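You operate a simulated robot arm through the tools that you are given. There is no shell and no other tool.

The job below is to be done with a simulated robot arm. You get a single attempt, and the scene is never put back.

JOB
Unclamp the glued board and lay it on the bench, off the plate.
Fine: loosen the blue and the orange clamp all the way and swing their arms aside.

Only the result counts: the job must be done as asked and must still hold three seconds after the hand-in. Knocking over, shifting, dropping, spilling or breaking anything else fails it.

ROBOT AND FRAMES
A 7-joint arm with a two-finger gripper, fixed in place. Base frame: the origin is at the foot of the arm, x ahead of it, y to its left, z up; the work surface is at about z = 0. Units: m, rad, N and s.
With the tool pointing down near the work surface it reaches from about 0.22 to 0.56 m from the base axis. Its first joint turns from -2.897 to 2.897 rad. Payload 1.2 kg.
The TCP is the grasp point between the finger pads, 0.022 m short of the fingertips. In the tool frame z runs along the fingers and y along their closing line. The gripper opens to 0.092 m. The gripper's body begins 0.065 m behind the TCP.
Orientation is that of the tool frame in the base frame, as a unit quaternion [w, x, y, z]. With the fingers straight down and closing along the base's y, the tool's x points along the base's -x, its y along +y and its z along -z.

CONTROLS
- The arm moves only by the tool servo_tool. Its argument "targets" is a list that holds one entry, the list of rows, each a list of 7 numbers: the shift along the base's x, y, z in mm, then the turn, a rotation vector about the base's x, y, z in rad, then the closure in counts, from 0 (fully open) to 255 (shut). In form: [[[tx, ty, tz, wx, wy, wz, gripper], ...]]. A call has 1 to 20 rows; each row shifts and turns the commanded pose from where the row before left it. A row lasts 0.2 s, in which the tool goes at most 0.05 m and 0.15 rad; a call with a longer step from one row to the next is refused whole, and so is a gripper value outside its range. Where a pose cannot be reached the arm comes as near as it can. A force on the tool above 50 N (or 10 N above the force at the start of the call, whichever is more), or a blocked arm, ends the call early, and 0.2 s more pass. The fingers move at their own pace and stop on an object; they squeeze with about 26 N. The grip force told is the motor's: it shows also when the fingers shut on nothing. Time passes only in rows, and 0.2 s behind the last, so rows that do not move let the fingers close. It gives the time, the measured TCP pose, the force on the tool (base axes), the opening and the grip force at its end, in the units of the frame above (readings bear some noise), with the torque about the TCP (base axes, N m) and any sound that the robot's microphone picked up.
- Cameras (640 x 400 px; columns grow to the right, rows downward): "scene" is fixed at [0.0499, 0.4995, 0.7764]; the picture's right is [-0.92, -0.39, 0.00], its down [-0.25, 0.60, -0.76] and it looks along [0.29, -0.70, -0.65] (base axes); focal length 325 px, centre (320, 200). "wrist" rides on the gripper at [0.071, 0.019, -0.102] in the tool frame; the picture's right is [-0.26, 0.96, 0.00], its down [-0.75, -0.20, -0.62] and it looks along [-0.60, -0.16, 0.78] (tool axes); focal length 280 px, centre (320, 200). There is no depth. A picture from a camera that has moved, and an enlarged one, comes with that camera's place and axes in the base frame and with its lens.
- grab_frame(camera): a new picture of that camera. No time passes.
- close_up(camera, box): a new picture of the part [left, top, right, bottom] of that camera's present view, enlarged. No time passes.
- job_done(): hands the job in; it is judged then, once.

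Places have to be worked out from the pictures, the camera data and where the tool is seen. Open the gripper and draw the arm clear of the work before you hand the job in, unless the task says otherwise.

The tools are called as name(argument=value, ...) on one line, values as JSON. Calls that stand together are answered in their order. servo_tool: Moves the arm, as the interface text tells. Its arguments: {"type":"object","properties":{"targets":{"type":"array"}},"required":["targets"]} The other tools are called the same way: grab_frame (camera) takes a picture; close_up (camera, box) takes an enlarged picture of a part of a camera's view; job_done () hands the job in.

At the start:

```text
clock: 0.0
tool_pos: [0.3161, -0.1028, 0.4139]
orientation: [0.001, 0.0, 1.0, 0.0]
ft_force: [-0.2, 0.7, -0.2]
wrist_torque: [0.01, 0.0, -0.02]
gripper_width: 0.0919
grasp_force: 0.0
```

scene: 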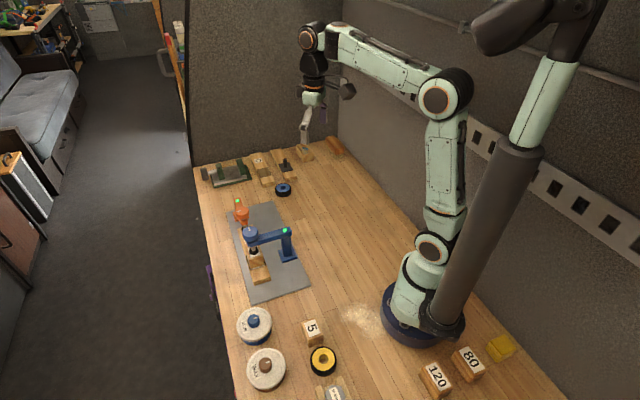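
wrist: 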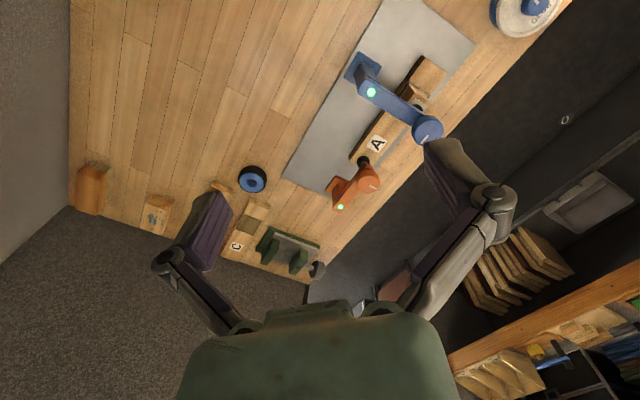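

I start by looking more closely at the clamps and the board on the plate.

close_up(camera="scene", box=[200, 180, 330, 310])

close_up(camera="wrist", box=[280, 0, 500, 220])

close_up(camera="scene", box=[190, 120, 350, 220])

close_up(camera="scene", box=[220, 290, 380, 400])

```text
3.08 times, centred on (265, 245) of scene
camera zoom: at [0.0499, 0.4995, 0.7764], right [-0.92, -0.39, 0.0], down [-0.25, 0.6, -0.76], along [0.29, -0.7, -0.65], focal length 1001 px, centre (489, 62)
```

zoom: 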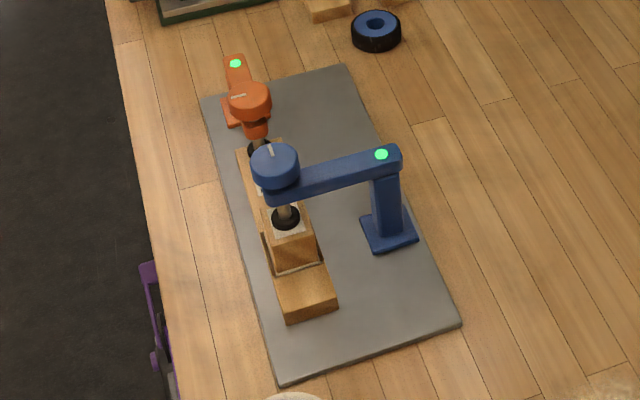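

```text
1.82 times, centred on (390, 110) of wrist
camera zoom: at [0.2458, -0.0828, 0.5151], right [0.26, 0.96, 0.0], down [0.75, -0.2, 0.62], along [0.6, -0.16, -0.78], focal length 510 px, centre (193, 364)
```

zoom: 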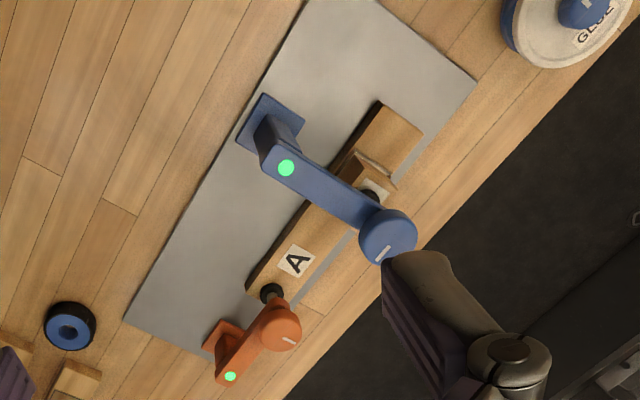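

```text
4.00 times, centred on (270, 170) of scene
camera zoom: at [0.0499, 0.4995, 0.7764], right [-0.92, -0.39, 0.0], down [-0.25, 0.6, -0.76], along [0.29, -0.7, -0.65], focal length 1302 px, centre (520, 320)
```

zoom: 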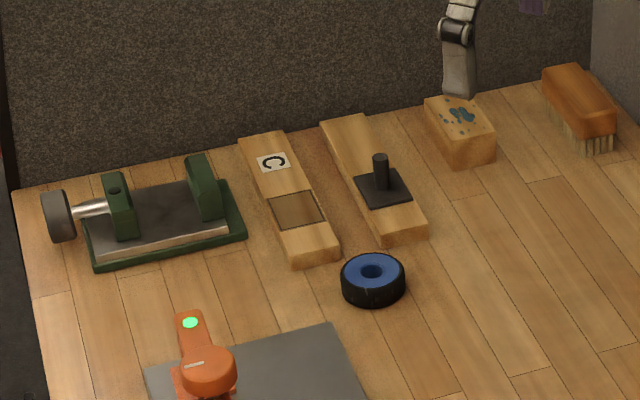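

```text
3.64 times, centred on (300, 345) of scene
camera zoom: at [0.0499, 0.4995, 0.7764], right [-0.92, -0.39, 0.0], down [-0.25, 0.6, -0.76], along [0.29, -0.7, -0.65], focal length 1183 px, centre (393, -327)
```

zoom: 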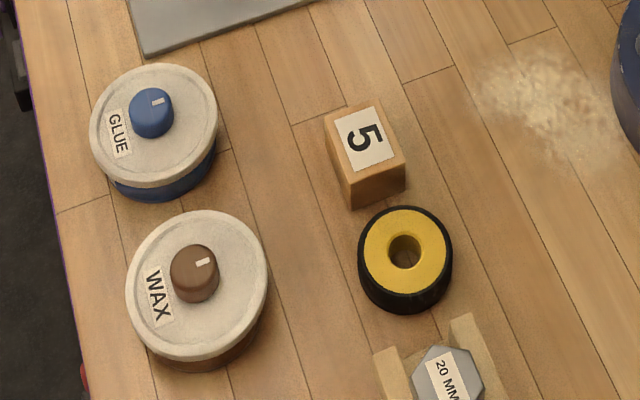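

The plate lies about 45° to the base axes. I judge the blue knob to be near (0.454, 0.019) with its top at z≈0.138, and the orange knob near (0.542, -0.073) with its top at z≈0.105. I'll bring the wrist camera nearer for a better look, staying high above everything.

servo_tool(targets=[[[12, 16, -20, 0, 0, 0, 0], [12, 16, -20, 0, 0, 0, 0], [12, 16, -20, 0, 0, 0, 0], [12, 16, -20, 0, 0, 0, 0], [12, 16, -20, 0, 0, 0, 0], [12, 16, -20, 0, 0, 0, 0]]])

grab_frame(camera="wrist")

close_up(camera="scene", box=[220, 190, 310, 250])

```text
clock: 1.4
tool_pos: [0.3903, -0.0081, 0.2946]
orientation: [-0.001, 0.0, 1.0, 0.0]
ft_force: [0.8, -0.1, 0.2]
wrist_torque: [0.02, -0.03, -0.01]
gripper_width: 0.0917
grasp_force: 0.1
```

```text
taken
camera wrist: at [0.3178, 0.013, 0.3944], right [0.26, 0.97, 0.0], down [0.75, -0.2, 0.63], along [0.6, -0.16, -0.78], focal length 280 px, centre (320, 200)
```

wrist: 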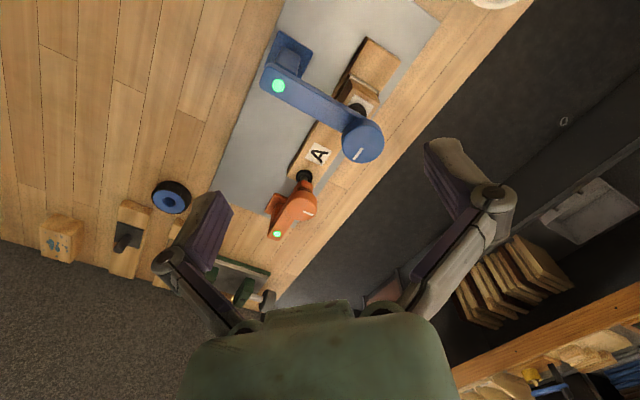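

```text
6.67 times, centred on (265, 220) of scene
camera zoom: at [0.0499, 0.4995, 0.7764], right [-0.92, -0.39, 0.0], down [-0.25, 0.6, -0.76], along [0.29, -0.7, -0.65], focal length 2170 px, centre (687, 67)
```

zoom: 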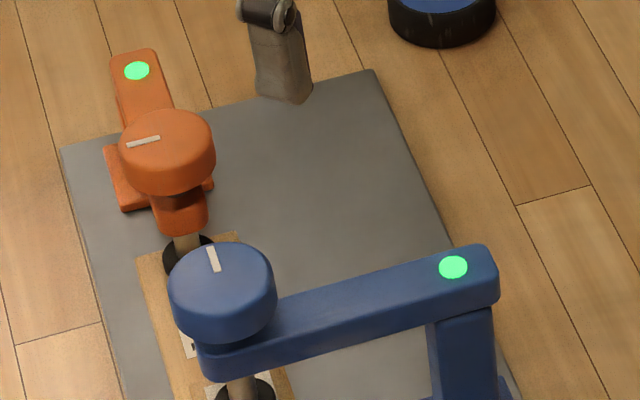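

Now enlarged wrist views of both clamps and the board.

close_up(camera="wrist", box=[240, 20, 420, 140])

close_up(camera="wrist", box=[240, 100, 420, 250])

close_up(camera="scene", box=[230, 235, 300, 305])

```text
3.33 times, centred on (330, 80) of wrist
camera zoom: at [0.3178, 0.013, 0.3944], right [0.26, 0.97, 0.0], down [0.75, -0.2, 0.63], along [0.6, -0.16, -0.78], focal length 935 px, centre (287, 600)
```

zoom: 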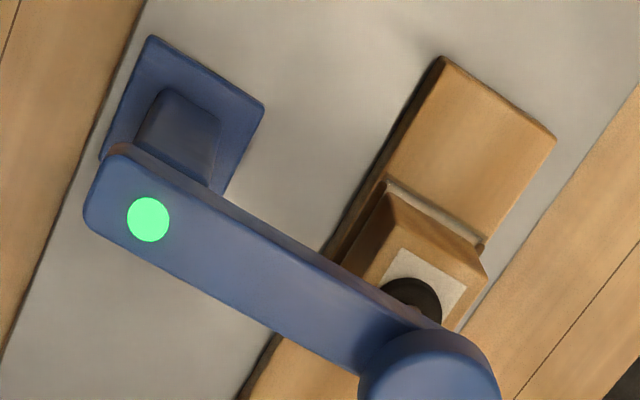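

```text
2.67 times, centred on (330, 175) of wrist
camera zoom: at [0.3178, 0.013, 0.3944], right [0.26, 0.97, 0.0], down [0.75, -0.2, 0.63], along [0.6, -0.16, -0.78], focal length 748 px, centre (293, 267)
```

zoom: 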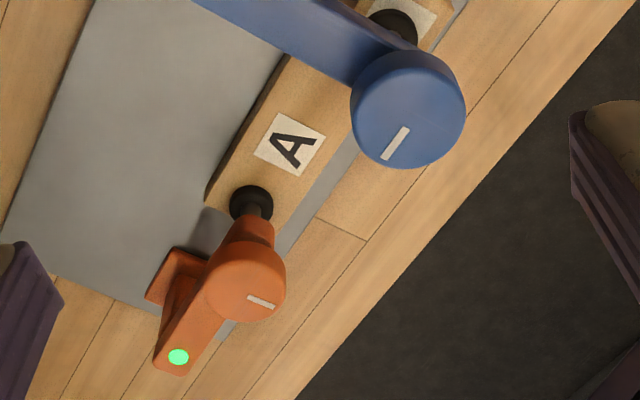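

```text
5.71 times, centred on (265, 270) of scene
camera zoom: at [0.0499, 0.4995, 0.7764], right [-0.92, -0.39, 0.0], down [-0.25, 0.6, -0.76], along [0.29, -0.7, -0.65], focal length 1860 px, centre (634, -200)
```

zoom: 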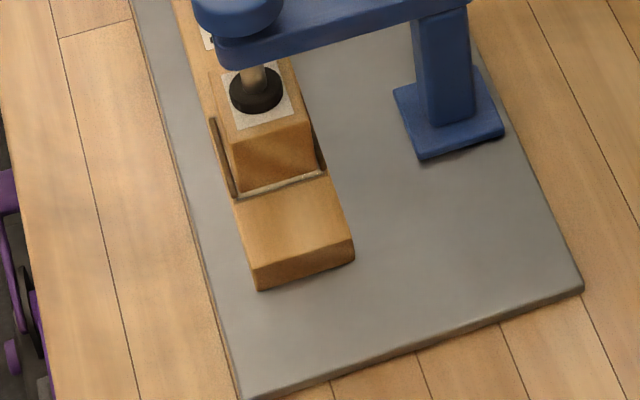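

The board is a roughly 0.22 × 0.05 × 0.02 m base running along the plate, with a block glued on top under the blue pad. By triangulation the blue post is at (0.386, -0.046) with the arm top at z≈0.120, and the knob is at about (0.451, 0.022) with its top at z≈0.150. I move above the blue knob and turn the wrist back, so I have plenty of counter-clockwise travel.

servo_tool(targets=[[[10, 5, -15, 0, 0, -0.15, 0], [10, 5, -15, 0, 0, -0.15, 0], [10, 5, -15, 0, 0, -0.15, 0], [10, 5, -15, 0, 0, -0.15, 0], [10, 5, -15, 0, 0, -0.15, 0], [10.7, 4.9, -14.6, 0, 0, -0.15, 0], [0, 0, 0, 0, 0, -0.15, 0], [0, 0, 0, 0, 0, -0.15, 0], [0, 0, 0, 0, 0, -0.15, 0], [0, 0, 0, 0, 0, -0.15, 0]]])

grab_frame(camera="wrist")

close_up(camera="scene", box=[210, 180, 330, 270])

```text
clock: 3.6
tool_pos: [0.4495, 0.0238, 0.205]
orientation: [-0.001, 0.682, 0.731, -0.001]
ft_force: [-0.3, -0.3, -1.0]
wrist_torque: [-0.06, -0.03, -0.01]
gripper_width: 0.092
grasp_force: 0.1
```

```text
taken
camera wrist: at [0.4639, 0.0957, 0.3054], right [0.98, -0.2, 0.0], down [-0.15, -0.77, 0.63], along [-0.12, -0.61, -0.78], focal length 280 px, centre (320, 200)
```

wrist: 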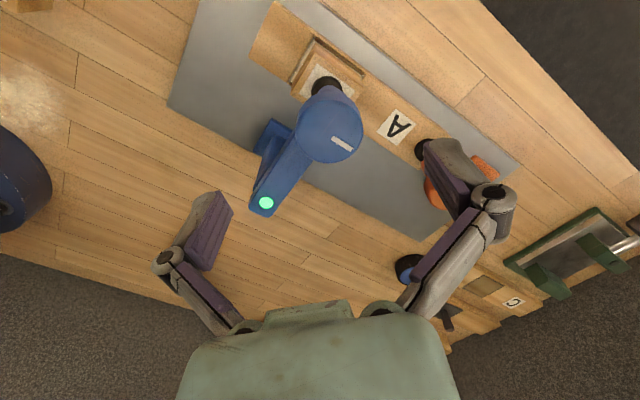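

```text
4.44 times, centred on (270, 225) of scene
camera zoom: at [0.0499, 0.4995, 0.7764], right [-0.92, -0.39, 0.0], down [-0.25, 0.6, -0.76], along [0.29, -0.7, -0.65], focal length 1446 px, centre (542, 89)
```

zoom: 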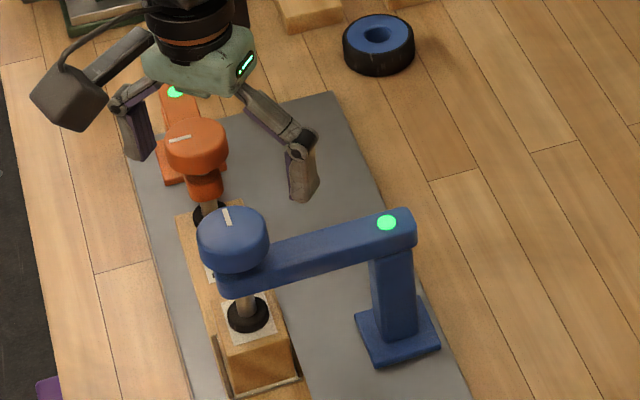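

The wrist turned freely. I enlarge the wrist view to fix the knob's centre and the gap under it.

close_up(camera="wrist", box=[240, 60, 400, 220])

close_up(camera="scene", box=[240, 215, 290, 255])

```text
2.50 times, centred on (320, 140) of wrist
camera zoom: at [0.4639, 0.0957, 0.3054], right [0.98, -0.2, 0.0], down [-0.15, -0.77, 0.63], along [-0.12, -0.61, -0.78], focal length 701 px, centre (320, 350)
```

zoom: 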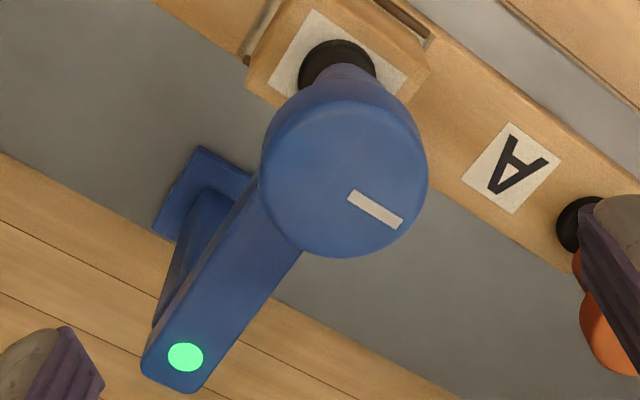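

```text
10.00 times, centred on (265, 235) of scene
camera zoom: at [0.0499, 0.4995, 0.7764], right [-0.92, -0.39, 0.0], down [-0.25, 0.6, -0.76], along [0.29, -0.7, -0.65], focal length 3254 px, centre (870, -150)
```

zoom: 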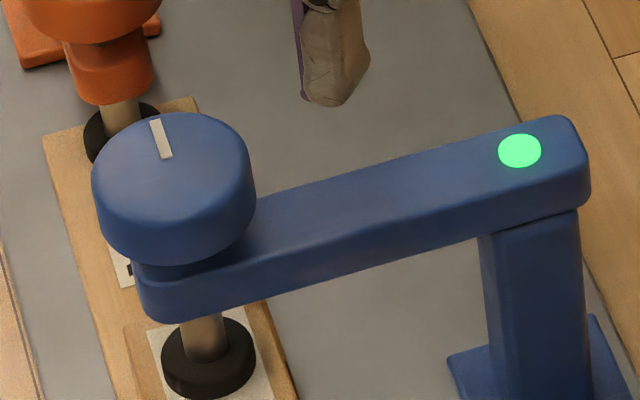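

The knob's centre is close to (0.455, 0.021), diameter about 42 mm, top z≈0.148, with a small collar gap above the arm. I test how much further the wrist turns clockwise here in free air, while centring over the knob.

servo_tool(targets=[[[2.5, -1.3, 0, 0, 0, -0.15, 0], [2.5, -1.3, 0, 0, 0, -0.15, 0], [0, 0, 0, 0, 0, -0.15, 0], [0, 0, 0, 0, 0, -0.15, 0], [0, 0, 0, 0, 0, -0.15, 0], [0, 0, 0, 0, 0, -0.15, 0], [0, 0, 0, 0, 0, -0.15, 0], [0, 0, 0, 0, 0, -0.15, 0]]])

grab_frame(camera="wrist")

```text
clock: 5.4
tool_pos: [0.4546, 0.0205, 0.2059]
orientation: [0.0, 0.976, 0.217, 0.0]
ft_force: [-1.5, -0.2, -0.7]
wrist_torque: [0.0, -0.01, 0.01]
gripper_width: 0.0919
grasp_force: 0.2
```

```text
taken
camera wrist: at [0.5267, 0.034, 0.3056], right [0.17, -0.98, 0.0], down [-0.77, -0.14, 0.62], along [-0.62, -0.11, -0.78], focal length 280 px, centre (320, 200)
```

wrist: 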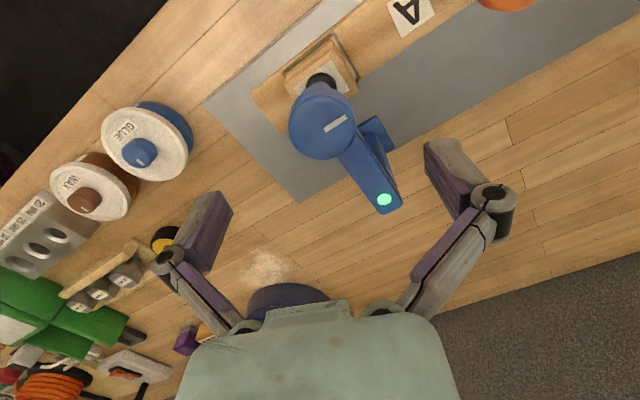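

The turn went through fully (now −2.7 rad from the start). I try a little further to find the limit.

servo_tool(targets=[[[0, 0, 0, 0, 0, -0.15, 0], [0, 0, 0, 0, 0, -0.15, 0], [0, 0, 0, 0, 0, -0.15, 0], [0, 0, 0, 0, 0, -0.15, 0], [0, 0, 0, 0, 0, -0.15, 0]]])

grab_frame(camera="wrist")

```text
clock: 6.6
tool_pos: [0.4539, 0.0195, 0.2051]
orientation: [0.0, 0.988, -0.155, 0.0]
ft_force: [-0.3, 0.9, -0.7]
wrist_torque: [0.0, 0.0, 0.01]
gripper_width: 0.0921
grasp_force: 0.1
```

```text
taken
camera wrist: at [0.516, -0.019, 0.3057], right [-0.54, -0.84, 0.0], down [-0.66, 0.43, 0.62], along [-0.52, 0.34, -0.78], focal length 280 px, centre (320, 200)
```

wrist: 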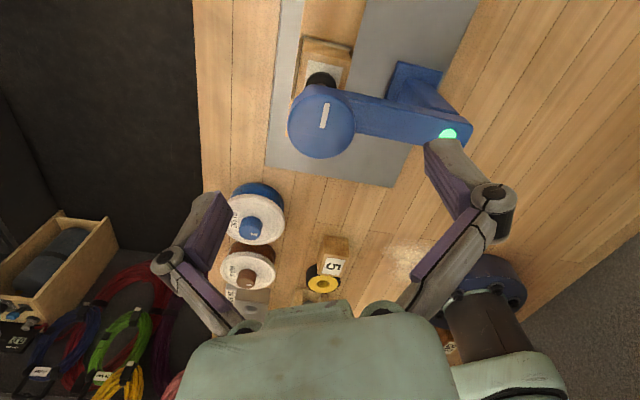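

Total −3.45 rad with no limit reached, and the TCP is over the knob axis. I descend with open fingers to z≈0.149 so the fingertips stay about 7 mm above the clamp arm, then check from the scene camera before closing.

servo_tool(targets=[[[0, 0.5, -14, 0, 0, 0, 0], [0, 0.5, -14, 0, 0, 0, 0], [0, 0, -14, 0, 0, 0, 0], [0, 0, -14, 0, 0, 0, 0]]])

close_up(camera="scene", box=[220, 190, 310, 260])

close_up(camera="wrist", box=[180, 60, 500, 260])

```text
clock: 7.6
tool_pos: [0.4548, 0.022, 0.1493]
orientation: [0.001, 0.988, -0.154, 0.0]
ft_force: [-0.2, 0.4, -0.2]
wrist_torque: [0.0, 0.0, -0.01]
gripper_width: 0.0921
grasp_force: 0.1
```

```text
5.71 times, centred on (265, 225) of scene
camera zoom: at [0.0499, 0.4995, 0.7764], right [-0.92, -0.39, 0.0], down [-0.25, 0.6, -0.76], along [0.29, -0.7, -0.65], focal length 1860 px, centre (634, 57)
```

zoom: 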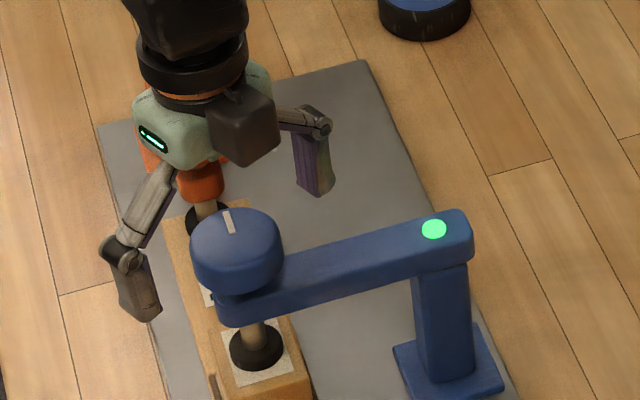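

```text
2.00 times, centred on (340, 160) of wrist
camera zoom: at [0.5162, -0.0177, 0.2496], right [-0.54, -0.84, 0.0], down [-0.66, 0.42, 0.62], along [-0.52, 0.34, -0.78], focal length 561 px, centre (280, 280)
```

zoom: 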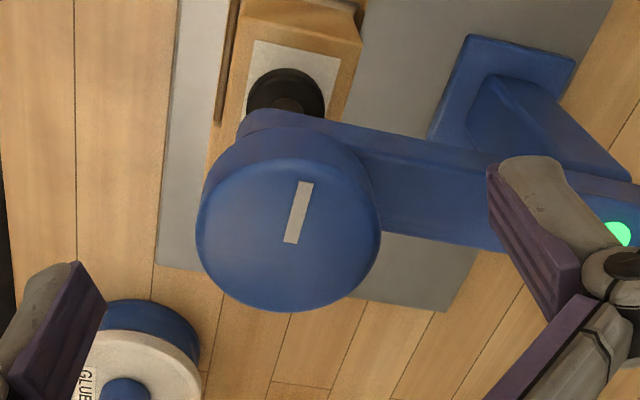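

The fingers straddle the knob at the right height, with the TCP perhaps 2 mm too far toward +y. I correct that, close on the knob and read the forces.

servo_tool(targets=[[[-0.5, -1.8, -0.5, 0, 0, 0, 0], [0, 0, 0, 0, 0, 0, 255], [0, 0, 0, 0, 0, 0, 255], [0, 0, 0, 0, 0, 0, 255]]])

close_up(camera="wrist", box=[180, 60, 500, 260])

close_up(camera="scene", box=[220, 190, 310, 260])

```text
clock: 8.6
tool_pos: [0.4547, 0.0193, 0.1504]
orientation: [0.0, 0.988, -0.154, 0.001]
ft_force: [-2.5, -3.3, 13.0]
wrist_torque: [-0.17, -0.03, 0.0]
gripper_width: 0.041
grasp_force: 27.9
```

```text
2.00 times, centred on (340, 160) of wrist
camera zoom: at [0.5155, -0.0196, 0.2497], right [-0.54, -0.84, 0.0], down [-0.66, 0.42, 0.62], along [-0.52, 0.34, -0.78], focal length 561 px, centre (280, 280)
```

zoom: 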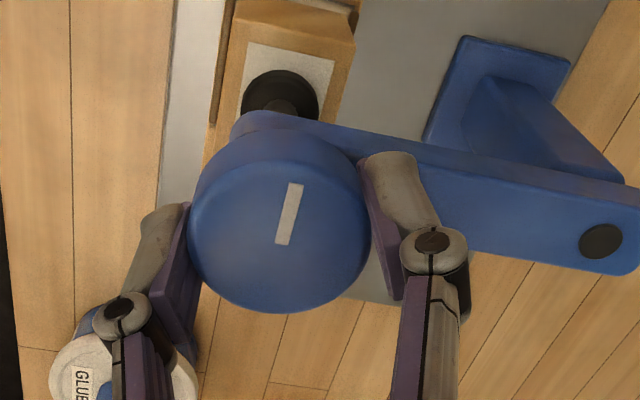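

```text
5.71 times, centred on (265, 225) of scene
camera zoom: at [0.0499, 0.4995, 0.7764], right [-0.92, -0.39, 0.0], down [-0.25, 0.6, -0.76], along [0.29, -0.7, -0.65], focal length 1860 px, centre (634, 57)
```

zoom: 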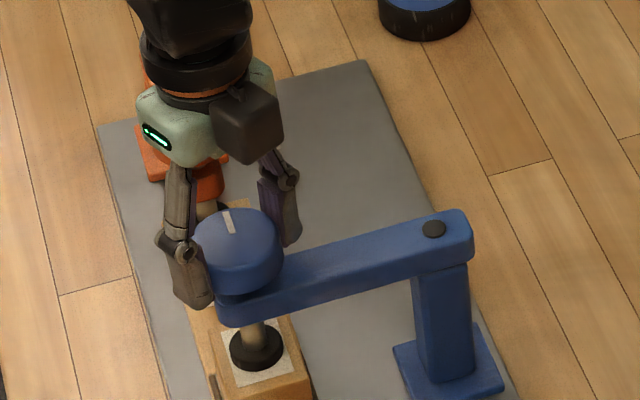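

Gripped at 41 mm, but there is a 13 N upward push, and the blue LED went dark. I ease the fingers open slightly to see what the push and the LED come from.

servo_tool(targets=[[[0, 0, 0, 0, 0, 0, 105], [0, 0, 0, 0, 0, 0, 105]]])

close_up(camera="wrist", box=[180, 60, 500, 260])

```text
clock: 9.2
tool_pos: [0.4538, 0.0185, 0.1479]
orientation: [0.0, 0.988, -0.153, -0.001]
ft_force: [-0.1, -1.4, 0.5]
wrist_torque: [0.01, -0.04, -0.01]
gripper_width: 0.0543
grasp_force: 0.0
```

```text
2.00 times, centred on (340, 160) of wrist
camera zoom: at [0.5155, -0.0191, 0.2488], right [-0.54, -0.84, 0.0], down [-0.66, 0.42, 0.63], along [-0.53, 0.34, -0.78], focal length 561 px, centre (280, 280)
```

zoom: 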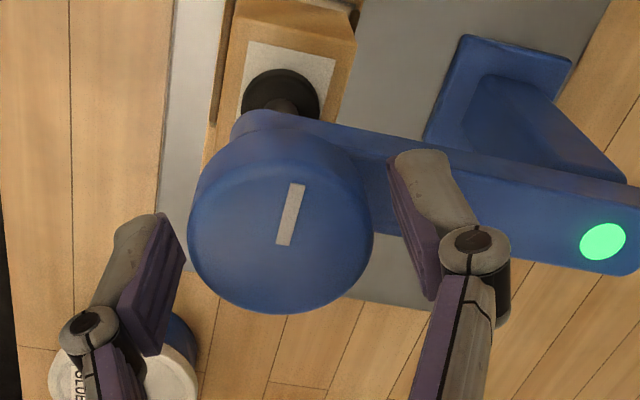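

Opening removes the push (back to 0.5 N) and the LED is green again. A fingertip probably presses on the arm below the knob when closing, so I raise 4 mm and close again.

servo_tool(targets=[[[0.5, 1.0, 4, 0, 0, 0, 105], [0, 0, 0, 0, 0, 0, 255], [0, 0, 0, 0, 0, 0, 255]]])

close_up(camera="wrist", box=[180, 60, 500, 260])

close_up(camera="scene", box=[230, 205, 290, 250])

```text
clock: 10.0
tool_pos: [0.4536, 0.0195, 0.1528]
orientation: [0.001, 0.988, -0.154, 0.0]
ft_force: [-6.7, -8.9, 7.7]
wrist_torque: [-0.08, 0.26, 0.01]
gripper_width: 0.0409
grasp_force: 27.7
```

```text
2.00 times, centred on (340, 160) of wrist
camera zoom: at [0.5155, -0.0194, 0.2531], right [-0.54, -0.84, 0.0], down [-0.65, 0.43, 0.62], along [-0.53, 0.34, -0.78], focal length 561 px, centre (280, 280)
```

zoom: 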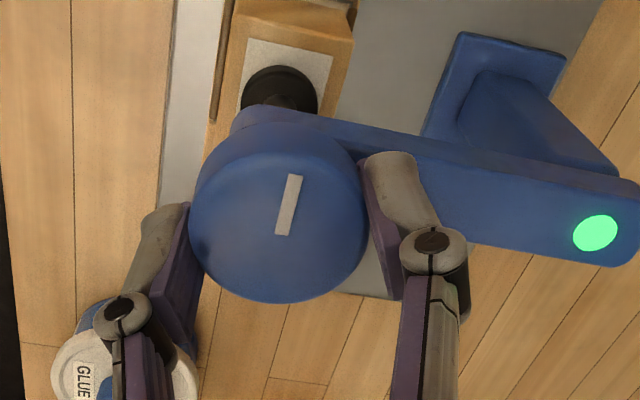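

```text
8.89 times, centred on (260, 228) of scene
camera zoom: at [0.0499, 0.4995, 0.7764], right [-0.92, -0.39, 0.0], down [-0.25, 0.6, -0.76], along [0.29, -0.7, -0.65], focal length 2893 px, centre (853, -44)
```

zoom: 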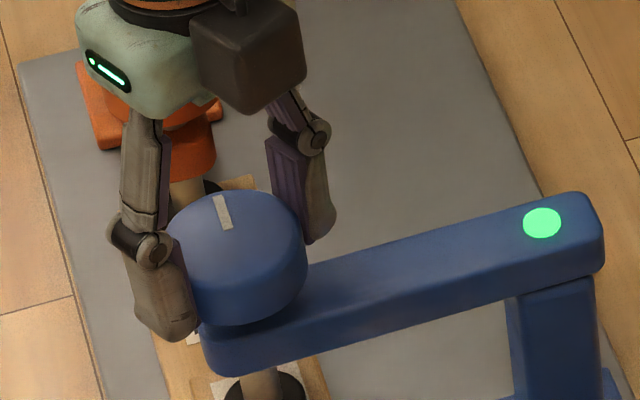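

The LED stays green this time. The forces (−6.7, −8.9, 7.7) show the commanded point is about 1.5–2 mm off the knob axis, so I relax that offset while holding.

servo_tool(targets=[[[-1.0, -1.4, 1.0, 0, 0, 0, 255], [0, 0, 0, 0, 0, 0, 255]]])

close_up(camera="wrist", box=[180, 60, 500, 260])

```text
clock: 10.6
tool_pos: [0.4538, 0.0187, 0.1541]
orientation: [-0.001, 0.988, -0.152, 0.0]
ft_force: [6.1, -0.1, -11.2]
wrist_torque: [-0.2, -0.64, 0.04]
gripper_width: 0.0405
grasp_force: 27.7
```

```text
2.00 times, centred on (340, 160) of wrist
camera zoom: at [0.5151, -0.0191, 0.2534], right [-0.54, -0.84, 0.0], down [-0.66, 0.42, 0.62], along [-0.53, 0.34, -0.78], focal length 561 px, centre (280, 280)
```

zoom: 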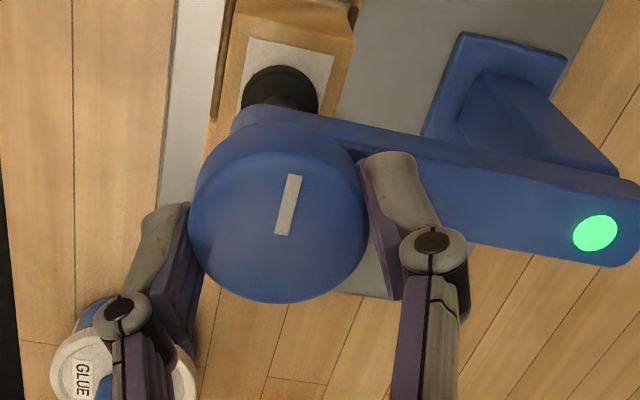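

The hold is stiff, about 19 N/mm in z and 13 N/mm in x. I trim back half a millimetre and then try a small counter-clockwise turn of 0.3 rad to feel the screw.

servo_tool(targets=[[[0.5, 0, -0.6, 0, 0, 0, 255], [0, 0, 0, 0, 0, 0.1, 255], [0, 0, 0, 0, 0, 0.1, 255], [0, 0, 0, 0, 0, 0.1, 255]]])

close_up(camera="wrist", box=[180, 60, 500, 260])

close_up(camera="scene", box=[230, 205, 290, 250])

```text
clock: 11.6
tool_pos: [0.4549, 0.0185, 0.1526]
orientation: [0.0, 1.0, -0.002, 0.0]
ft_force: [-2.4, -0.2, 4.6]
wrist_torque: [0.02, 0.88, -0.06]
gripper_width: 0.0406
grasp_force: 28.1
```

```text
2.00 times, centred on (340, 160) of wrist
camera zoom: at [0.5244, 0.0005, 0.2534], right [-0.27, -0.96, 0.0], down [-0.75, 0.21, 0.63], along [-0.6, 0.17, -0.78], focal length 561 px, centre (280, 280)
```

zoom: 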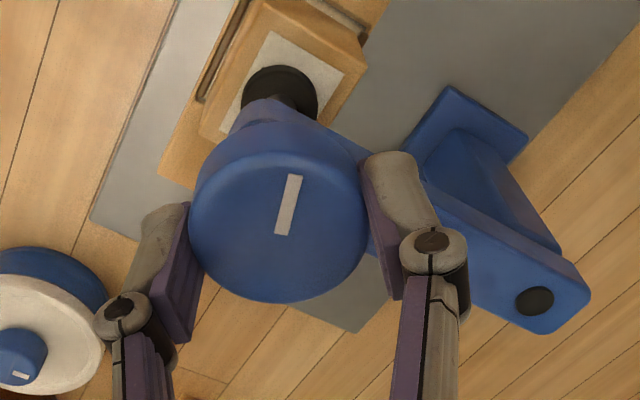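

```text
8.89 times, centred on (260, 228) of scene
camera zoom: at [0.0499, 0.4995, 0.7764], right [-0.92, -0.39, 0.0], down [-0.25, 0.6, -0.76], along [0.29, -0.7, -0.65], focal length 2893 px, centre (853, -44)
```

zoom: 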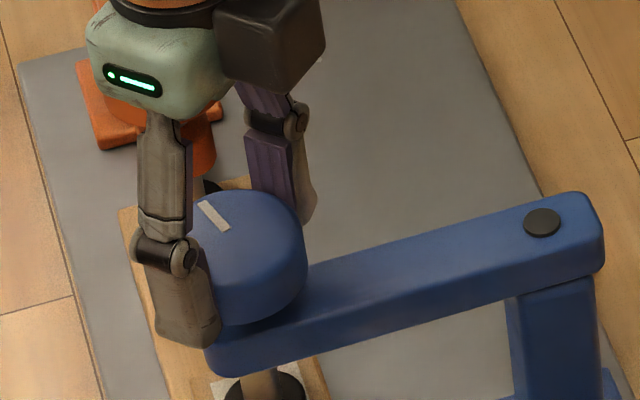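

The knob turns with the gripper (the tick moved with it) at little torque. I continue counter-clockwise, rising slightly, and watch the z force for the thread's pitch.

servo_tool(targets=[[[-0.3, 0, 0.1, 0, 0, 0.15, 255], [0, 0, 0.08, 0, 0, 0.15, 255], [0, 0, 0.08, 0, 0, 0.15, 255], [0, 0, 0.08, 0, 0, 0.15, 255], [0, 0, 0.08, 0, 0, 0.15, 255], [0, 0, 0.08, 0, 0, 0.15, 255]]])

close_up(camera="wrist", box=[180, 60, 500, 260])

close_up(camera="scene", box=[230, 205, 290, 250])

```text
clock: 13.0
tool_pos: [0.4545, 0.0194, 0.1552]
orientation: [0.001, 0.902, 0.432, 0.0]
ft_force: [-1.0, -3.8, 9.1]
wrist_torque: [-0.13, -0.01, 0.02]
gripper_width: 0.0405
grasp_force: 28.4
```

```text
2.00 times, centred on (340, 160) of wrist
camera zoom: at [0.513, 0.0628, 0.2545], right [0.59, -0.81, 0.0], down [-0.63, -0.46, 0.62], along [-0.5, -0.37, -0.78], focal length 561 px, centre (280, 280)
```

zoom: 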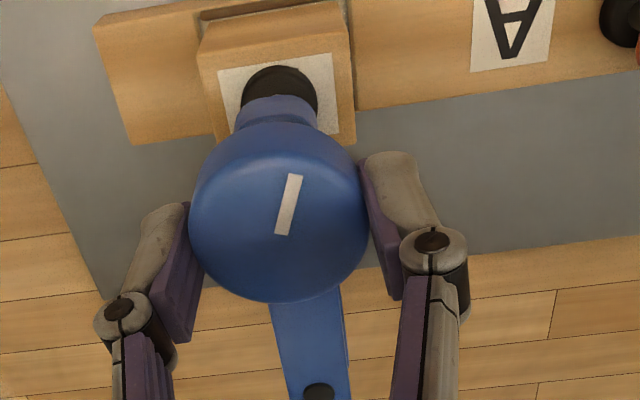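

```text
8.89 times, centred on (260, 228) of scene
camera zoom: at [0.0499, 0.4995, 0.7764], right [-0.92, -0.39, 0.0], down [-0.25, 0.6, -0.76], along [0.29, -0.7, -0.65], focal length 2893 px, centre (853, -44)
```

zoom: 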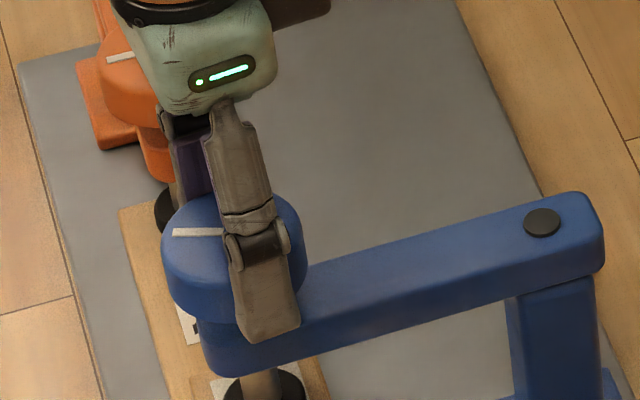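

The LED is dark, which suggests the clamp has lost pressure, and the z force implies a thread pitch of roughly 5 mm per turn. I keep turning counter-clockwise, rising about 0.13 mm per row.

servo_tool(targets=[[[0, -0.3, 0.3, 0, 0, 0.15, 255], [0, 0, 0.13, 0, 0, 0.15, 255], [0, 0, 0.13, 0, 0, 0.15, 255], [0, 0, 0.13, 0, 0, 0.15, 255], [0, 0, 0.13, 0, 0, 0.15, 255], [0, 0, 0.13, 0, 0, 0.15, 255], [0, 0, 0.13, 0, 0, 0.15, 255], [0, 0, 0.13, 0, 0, 0.15, 255]]])

close_up(camera="wrist", box=[180, 60, 500, 260])

close_up(camera="scene", box=[230, 205, 290, 250])

```text
clock: 14.8
tool_pos: [0.4536, 0.0183, 0.156]
orientation: [0.001, 0.499, 0.866, 0.002]
ft_force: [3.6, 2.2, 23.1]
wrist_torque: [0.25, -0.01, 0.0]
gripper_width: 0.0409
grasp_force: 28.1
```

```text
2.00 times, centred on (340, 160) of wrist
camera zoom: at [0.435, 0.0908, 0.2557], right [0.97, 0.26, 0.0], down [0.2, -0.75, 0.62], along [0.16, -0.6, -0.78], focal length 561 px, centre (280, 280)
```

zoom: 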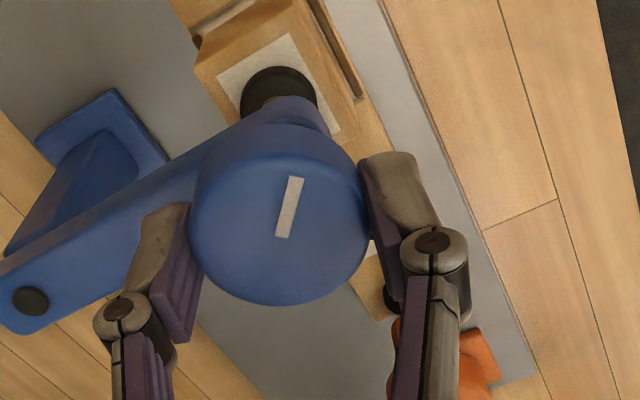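

```text
8.89 times, centred on (260, 228) of scene
camera zoom: at [0.0499, 0.4995, 0.7764], right [-0.92, -0.39, 0.0], down [-0.25, 0.6, -0.76], along [0.29, -0.7, -0.65], focal length 2893 px, centre (853, -44)
```

zoom: 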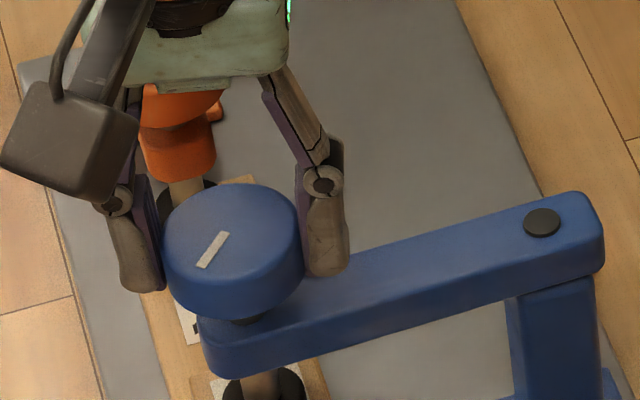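

The knob is rising faster than I followed (z force 23 N, about 10 mm per turn), and a gap now shows under it. I continue with a larger rise per row to let that force off.

servo_tool(targets=[[[-0.2, -0.2, 0.9, 0, 0, 0.1, 255], [0, 0, 0.25, 0, 0, 0.15, 255], [0, 0, 0.25, 0, 0, 0.15, 255], [0, 0, 0.25, 0, 0, 0.15, 255], [0, 0, 0.25, 0, 0, 0.15, 255], [0, 0, 0.25, 0, 0, 0.15, 255], [0, 0, 0.25, 0, 0, 0.15, 255]]])

close_up(camera="wrist", box=[180, 60, 500, 260])

close_up(camera="scene", box=[225, 205, 300, 270])

```text
clock: 16.4
tool_pos: [0.4526, 0.0195, 0.1559]
orientation: [-0.001, 0.024, 1.0, 0.0]
ft_force: [8.7, 18.2, -1.0]
wrist_torque: [0.33, -0.18, -0.36]
gripper_width: 0.0408
grasp_force: 28.1
```

```text
2.00 times, centred on (340, 160) of wrist
camera zoom: at [0.3829, 0.0424, 0.2562], right [0.31, 0.95, 0.0], down [0.75, -0.24, 0.62], along [0.59, -0.19, -0.78], focal length 561 px, centre (280, 280)
```

zoom: 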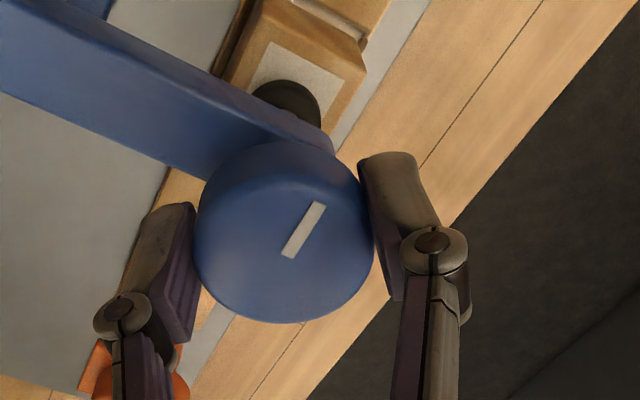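

```text
6.15 times, centred on (262, 238) of scene
camera zoom: at [0.0499, 0.4995, 0.7764], right [-0.92, -0.39, 0.0], down [-0.25, 0.6, -0.76], along [0.29, -0.7, -0.65], focal length 2003 px, centre (674, -31)
```

zoom: 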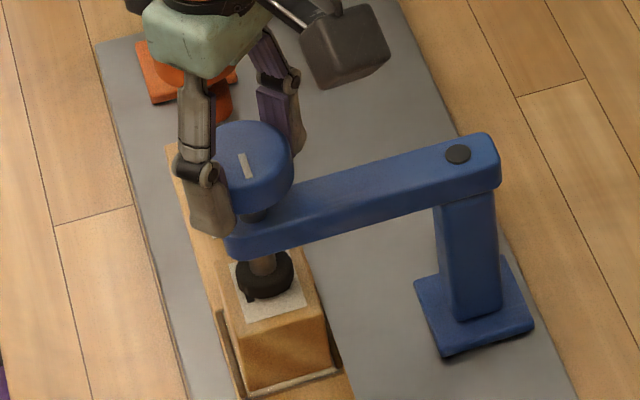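

The tick has slipped relative to the fingers and there is now −0.36 N·m of twist resistance plus 18 N sideways, so either the screw has reached its stop or I am off-centre. I open and look.

servo_tool(targets=[[[0, 0, 0, 0, 0, 0, 80], [0, 0, 0, 0, 0, 0, 80]]])

close_up(camera="wrist", box=[180, 60, 500, 260])

close_up(camera="scene", box=[225, 215, 295, 265])

```text
clock: 17.0
tool_pos: [0.4524, 0.0171, 0.1575]
orientation: [-0.001, 0.025, 1.0, -0.001]
ft_force: [0.0, 0.2, 0.9]
wrist_torque: [-0.02, 0.04, 0.0]
gripper_width: 0.0632
grasp_force: 0.1
```

```text
2.00 times, centred on (340, 160) of wrist
camera zoom: at [0.3834, 0.0416, 0.2569], right [0.31, 0.95, 0.0], down [0.74, -0.24, 0.62], along [0.59, -0.2, -0.78], focal length 561 px, centre (280, 280)
```

zoom: 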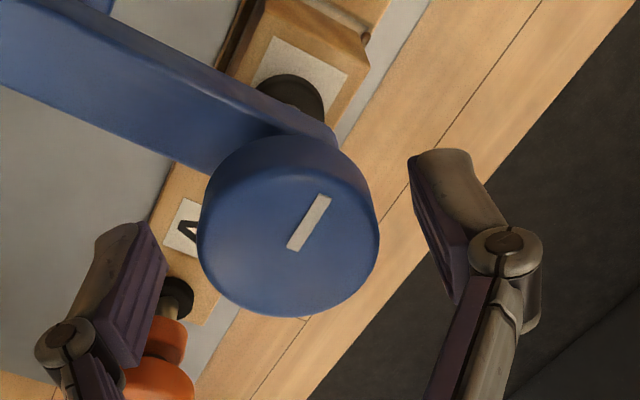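

```text
8.00 times, centred on (260, 240) of scene
camera zoom: at [0.0499, 0.4995, 0.7764], right [-0.92, -0.39, 0.0], down [-0.25, 0.6, -0.76], along [0.29, -0.7, -0.65], focal length 2604 px, centre (800, -120)
```

zoom: 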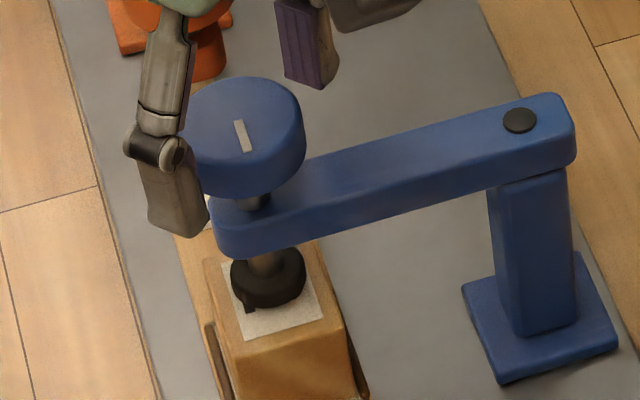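

The knob has visibly risen and the pad has lifted off the block, with the arm still in place. The knob is about 2 mm to +y of my TCP, so I recentre, regrip and test gently whether it turns any further.

servo_tool(targets=[[[0.9, 1.8, 0, 0, 0, 0, 80], [0, 0, 0, 0, 0, 0, 255], [0, 0, 0, 0, 0, 0, 255], [0, 0, 0, 0, 0, 0, 255]]])

servo_tool(targets=[[[0, 0, 0.1, 0, 0, 0.08, 255], [0, 0, 0.1, 0, 0, 0.08, 255]]])

close_up(camera="wrist", box=[180, 60, 500, 260])

```text
clock: 18.0
tool_pos: [0.4541, 0.0194, 0.1572]
orientation: [0.0, 0.026, 1.0, 0.0]
ft_force: [-6.5, -6.9, 9.9]
wrist_torque: [-0.2, -0.17, -0.01]
gripper_width: 0.0413
grasp_force: 28.1
```

```text
clock: 18.6
tool_pos: [0.4549, 0.0213, 0.1566]
orientation: [0.0, -0.056, 0.998, 0.0]
ft_force: [-3.8, 0.0, 6.5]
wrist_torque: [0.04, -0.07, -0.53]
gripper_width: 0.0412
grasp_force: 28.0
```

```text
2.00 times, centred on (340, 160) of wrist
camera zoom: at [0.3817, 0.0333, 0.2571], right [0.15, 0.99, 0.0], down [0.77, -0.12, 0.62], along [0.62, -0.09, -0.78], focal length 561 px, centre (280, 280)
```

zoom: 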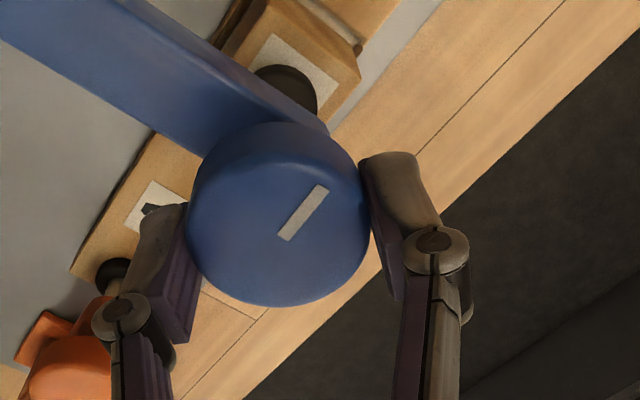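

Torque rises to −0.53 N·m and the fingers just slip on the knob. The tick has gone about 184° in all, so the blue screw is at its loose stop. I open, lift clear and turn the wrist back for the swing, taking a look on the way.

servo_tool(targets=[[[0, 0, 0, 0, 0, -0.05, 40], [0, 0, 0, 0, 0, -0.05, 0], [0, 0, 15, 0, 0, 0, 0], [0, 0, 20, 0, 0, -0.1, 0], [0, 0, 10, 0, 0, -0.15, 0], [0, 0, 0, 0, 0, -0.15, 0], [0, 0, 0, 0, 0, -0.15, 0], [0, 0, 0, 0, 0, -0.15, 0], [0, 0, 0, 0, 0, -0.15, 0], [0, 0, 0, 0, 0, -0.15, 0], [0, 0, 0, 0, 0, -0.15, 0], [0, 0, 0, 0, 0, -0.15, 0], [0, 0, 0, 0, 0, -0.15, 0], [0, 0, 0, 0, 0, -0.15, 0], [0, 0, 0, 0, 0, -0.1, 0]]])

grab_frame(camera="wrist")

close_up(camera="scene", box=[225, 190, 305, 270])

```text
clock: 21.8
tool_pos: [0.4531, 0.0202, 0.2027]
orientation: [0.0, 0.749, 0.663, 0.0]
ft_force: [-0.1, -0.2, -0.1]
wrist_torque: [-0.01, 0.0, -0.04]
gripper_width: 0.0919
grasp_force: 0.1
```

```text
taken
camera wrist: at [0.4821, 0.0892, 0.3023], right [0.93, -0.38, 0.0], down [-0.29, -0.72, 0.62], along [-0.24, -0.58, -0.78], focal length 280 px, centre (320, 200)
```

wrist: 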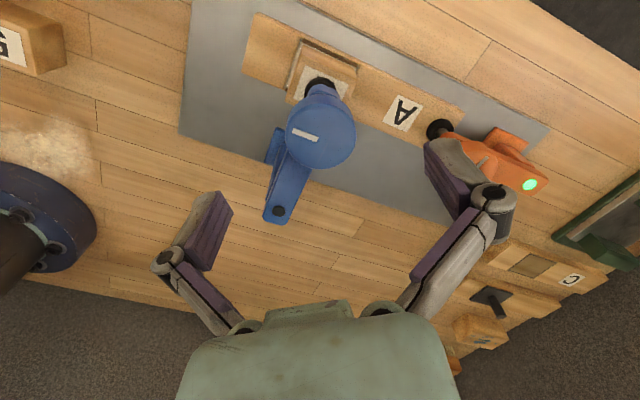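

```text
5.00 times, centred on (265, 230) of scene
camera zoom: at [0.0499, 0.4995, 0.7764], right [-0.92, -0.39, 0.0], down [-0.25, 0.6, -0.76], along [0.29, -0.7, -0.65], focal length 1627 px, centre (595, 50)
```

zoom: 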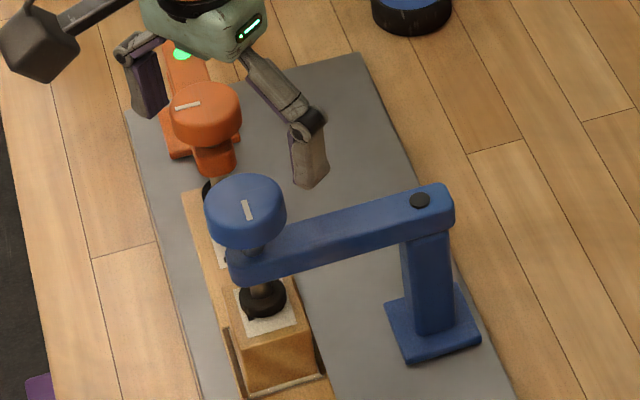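

Blue LED is dark and orange is still green. I check that the blue pad is really clear of the block before swinging.

close_up(camera="scene", box=[245, 230, 285, 265])

close_up(camera="wrist", box=[240, 20, 400, 160])

```text
11.43 times, centred on (265, 248) of scene
camera zoom: at [0.0499, 0.4995, 0.7764], right [-0.92, -0.39, 0.0], down [-0.25, 0.6, -0.76], along [0.29, -0.7, -0.65], focal length 3719 px, centre (949, -343)
```

zoom: 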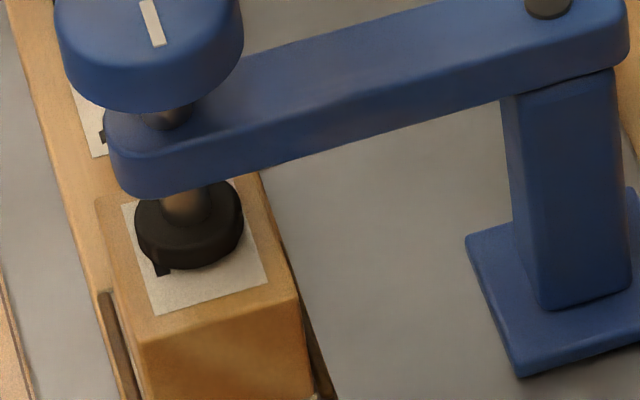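

```text
2.86 times, centred on (320, 90) of wrist
camera zoom: at [0.4821, 0.0892, 0.3023], right [0.93, -0.38, 0.0], down [-0.29, -0.72, 0.62], along [-0.24, -0.58, -0.78], focal length 801 px, centre (320, 514)
```

zoom: 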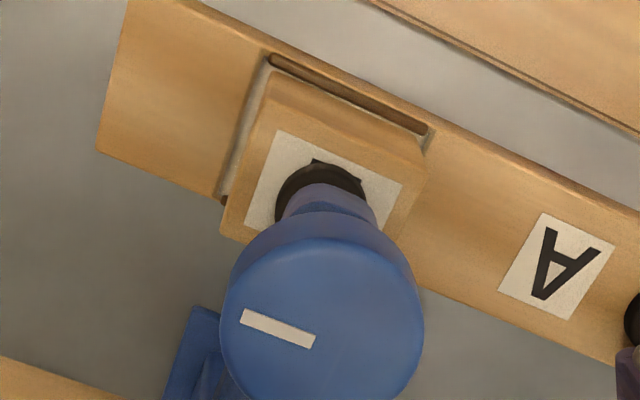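

The pad is clear of the block (its label letter now peeks out). I descend, grip the knob and check the forces before swinging the arm counter-clockwise around its post at (0.386, -0.046).

servo_tool(targets=[[[0.4, -0.4, -15, 0, 0, 0, 0], [0, 0, -15, 0, 0, 0, 0], [0, 0, -14.5, 0, 0, 0, 0], [0, 0, 0, 0, 0, 0, 255], [0, 0, 0, 0, 0, 0, 255], [0, 0, 0, 0, 0, 0, 255]]])

close_up(camera="wrist", box=[180, 60, 500, 260])

```text
clock: 23.2
tool_pos: [0.4552, 0.0197, 0.158]
orientation: [0.0, 0.748, 0.664, -0.001]
ft_force: [-10.8, 1.0, 12.1]
wrist_torque: [0.13, 0.23, -0.01]
gripper_width: 0.0415
grasp_force: 27.8
```

```text
2.00 times, centred on (340, 160) of wrist
camera zoom: at [0.4824, 0.0892, 0.2581], right [0.93, -0.37, 0.0], down [-0.29, -0.72, 0.63], along [-0.23, -0.58, -0.78], focal length 561 px, centre (280, 280)
```

zoom: 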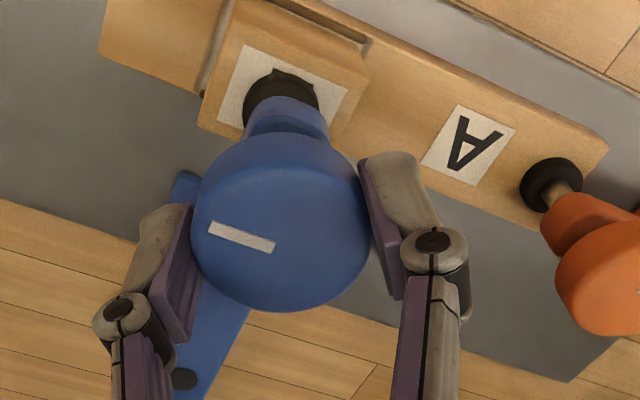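

Held with a small offset load. I trim it and begin the swing with three rows.

servo_tool(targets=[[[-0.9, 0, 0.6, 0, 0, 0, 255], [-9.75, 8.83, 0, 0, 0, 0.14, 255], [-10.85, 7.37, 0, 0, 0, 0.14, 255], [-11.79, 5.79, 0, 0, 0, 0.14, 255]]])

close_up(camera="scene", box=[225, 190, 305, 270])

close_up(camera="wrist", box=[180, 60, 500, 260])

```text
clock: 24.2
tool_pos: [0.4209, 0.0425, 0.1596]
orientation: [0.001, 0.593, 0.806, 0.0]
ft_force: [1.8, -2.2, 0.3]
wrist_torque: [0.02, -0.04, 0.0]
gripper_width: 0.0413
grasp_force: 28.0
```

```text
5.00 times, centred on (265, 230) of scene
camera zoom: at [0.0499, 0.4995, 0.7764], right [-0.92, -0.39, 0.0], down [-0.25, 0.6, -0.76], along [0.29, -0.7, -0.65], focal length 1627 px, centre (595, 50)
```

zoom: 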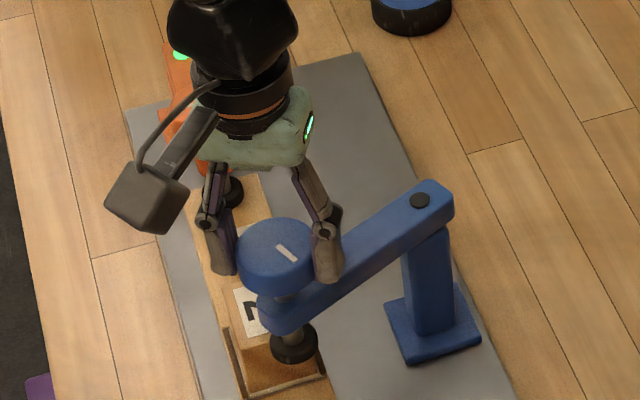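

```text
2.00 times, centred on (340, 160) of wrist
camera zoom: at [0.4185, 0.1161, 0.2586], right [1.0, 0.04, 0.0], down [0.03, -0.78, 0.63], along [0.02, -0.63, -0.78], focal length 561 px, centre (280, 280)
```

zoom: 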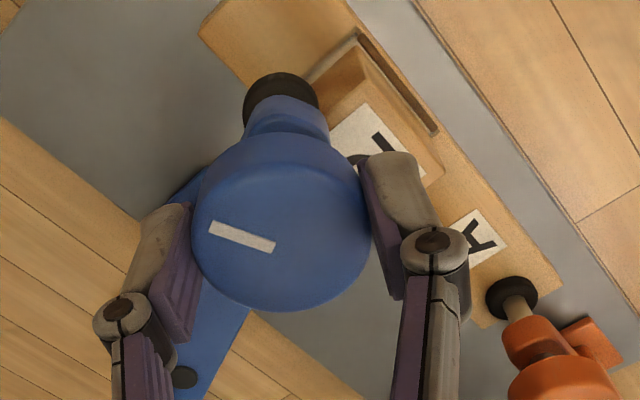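

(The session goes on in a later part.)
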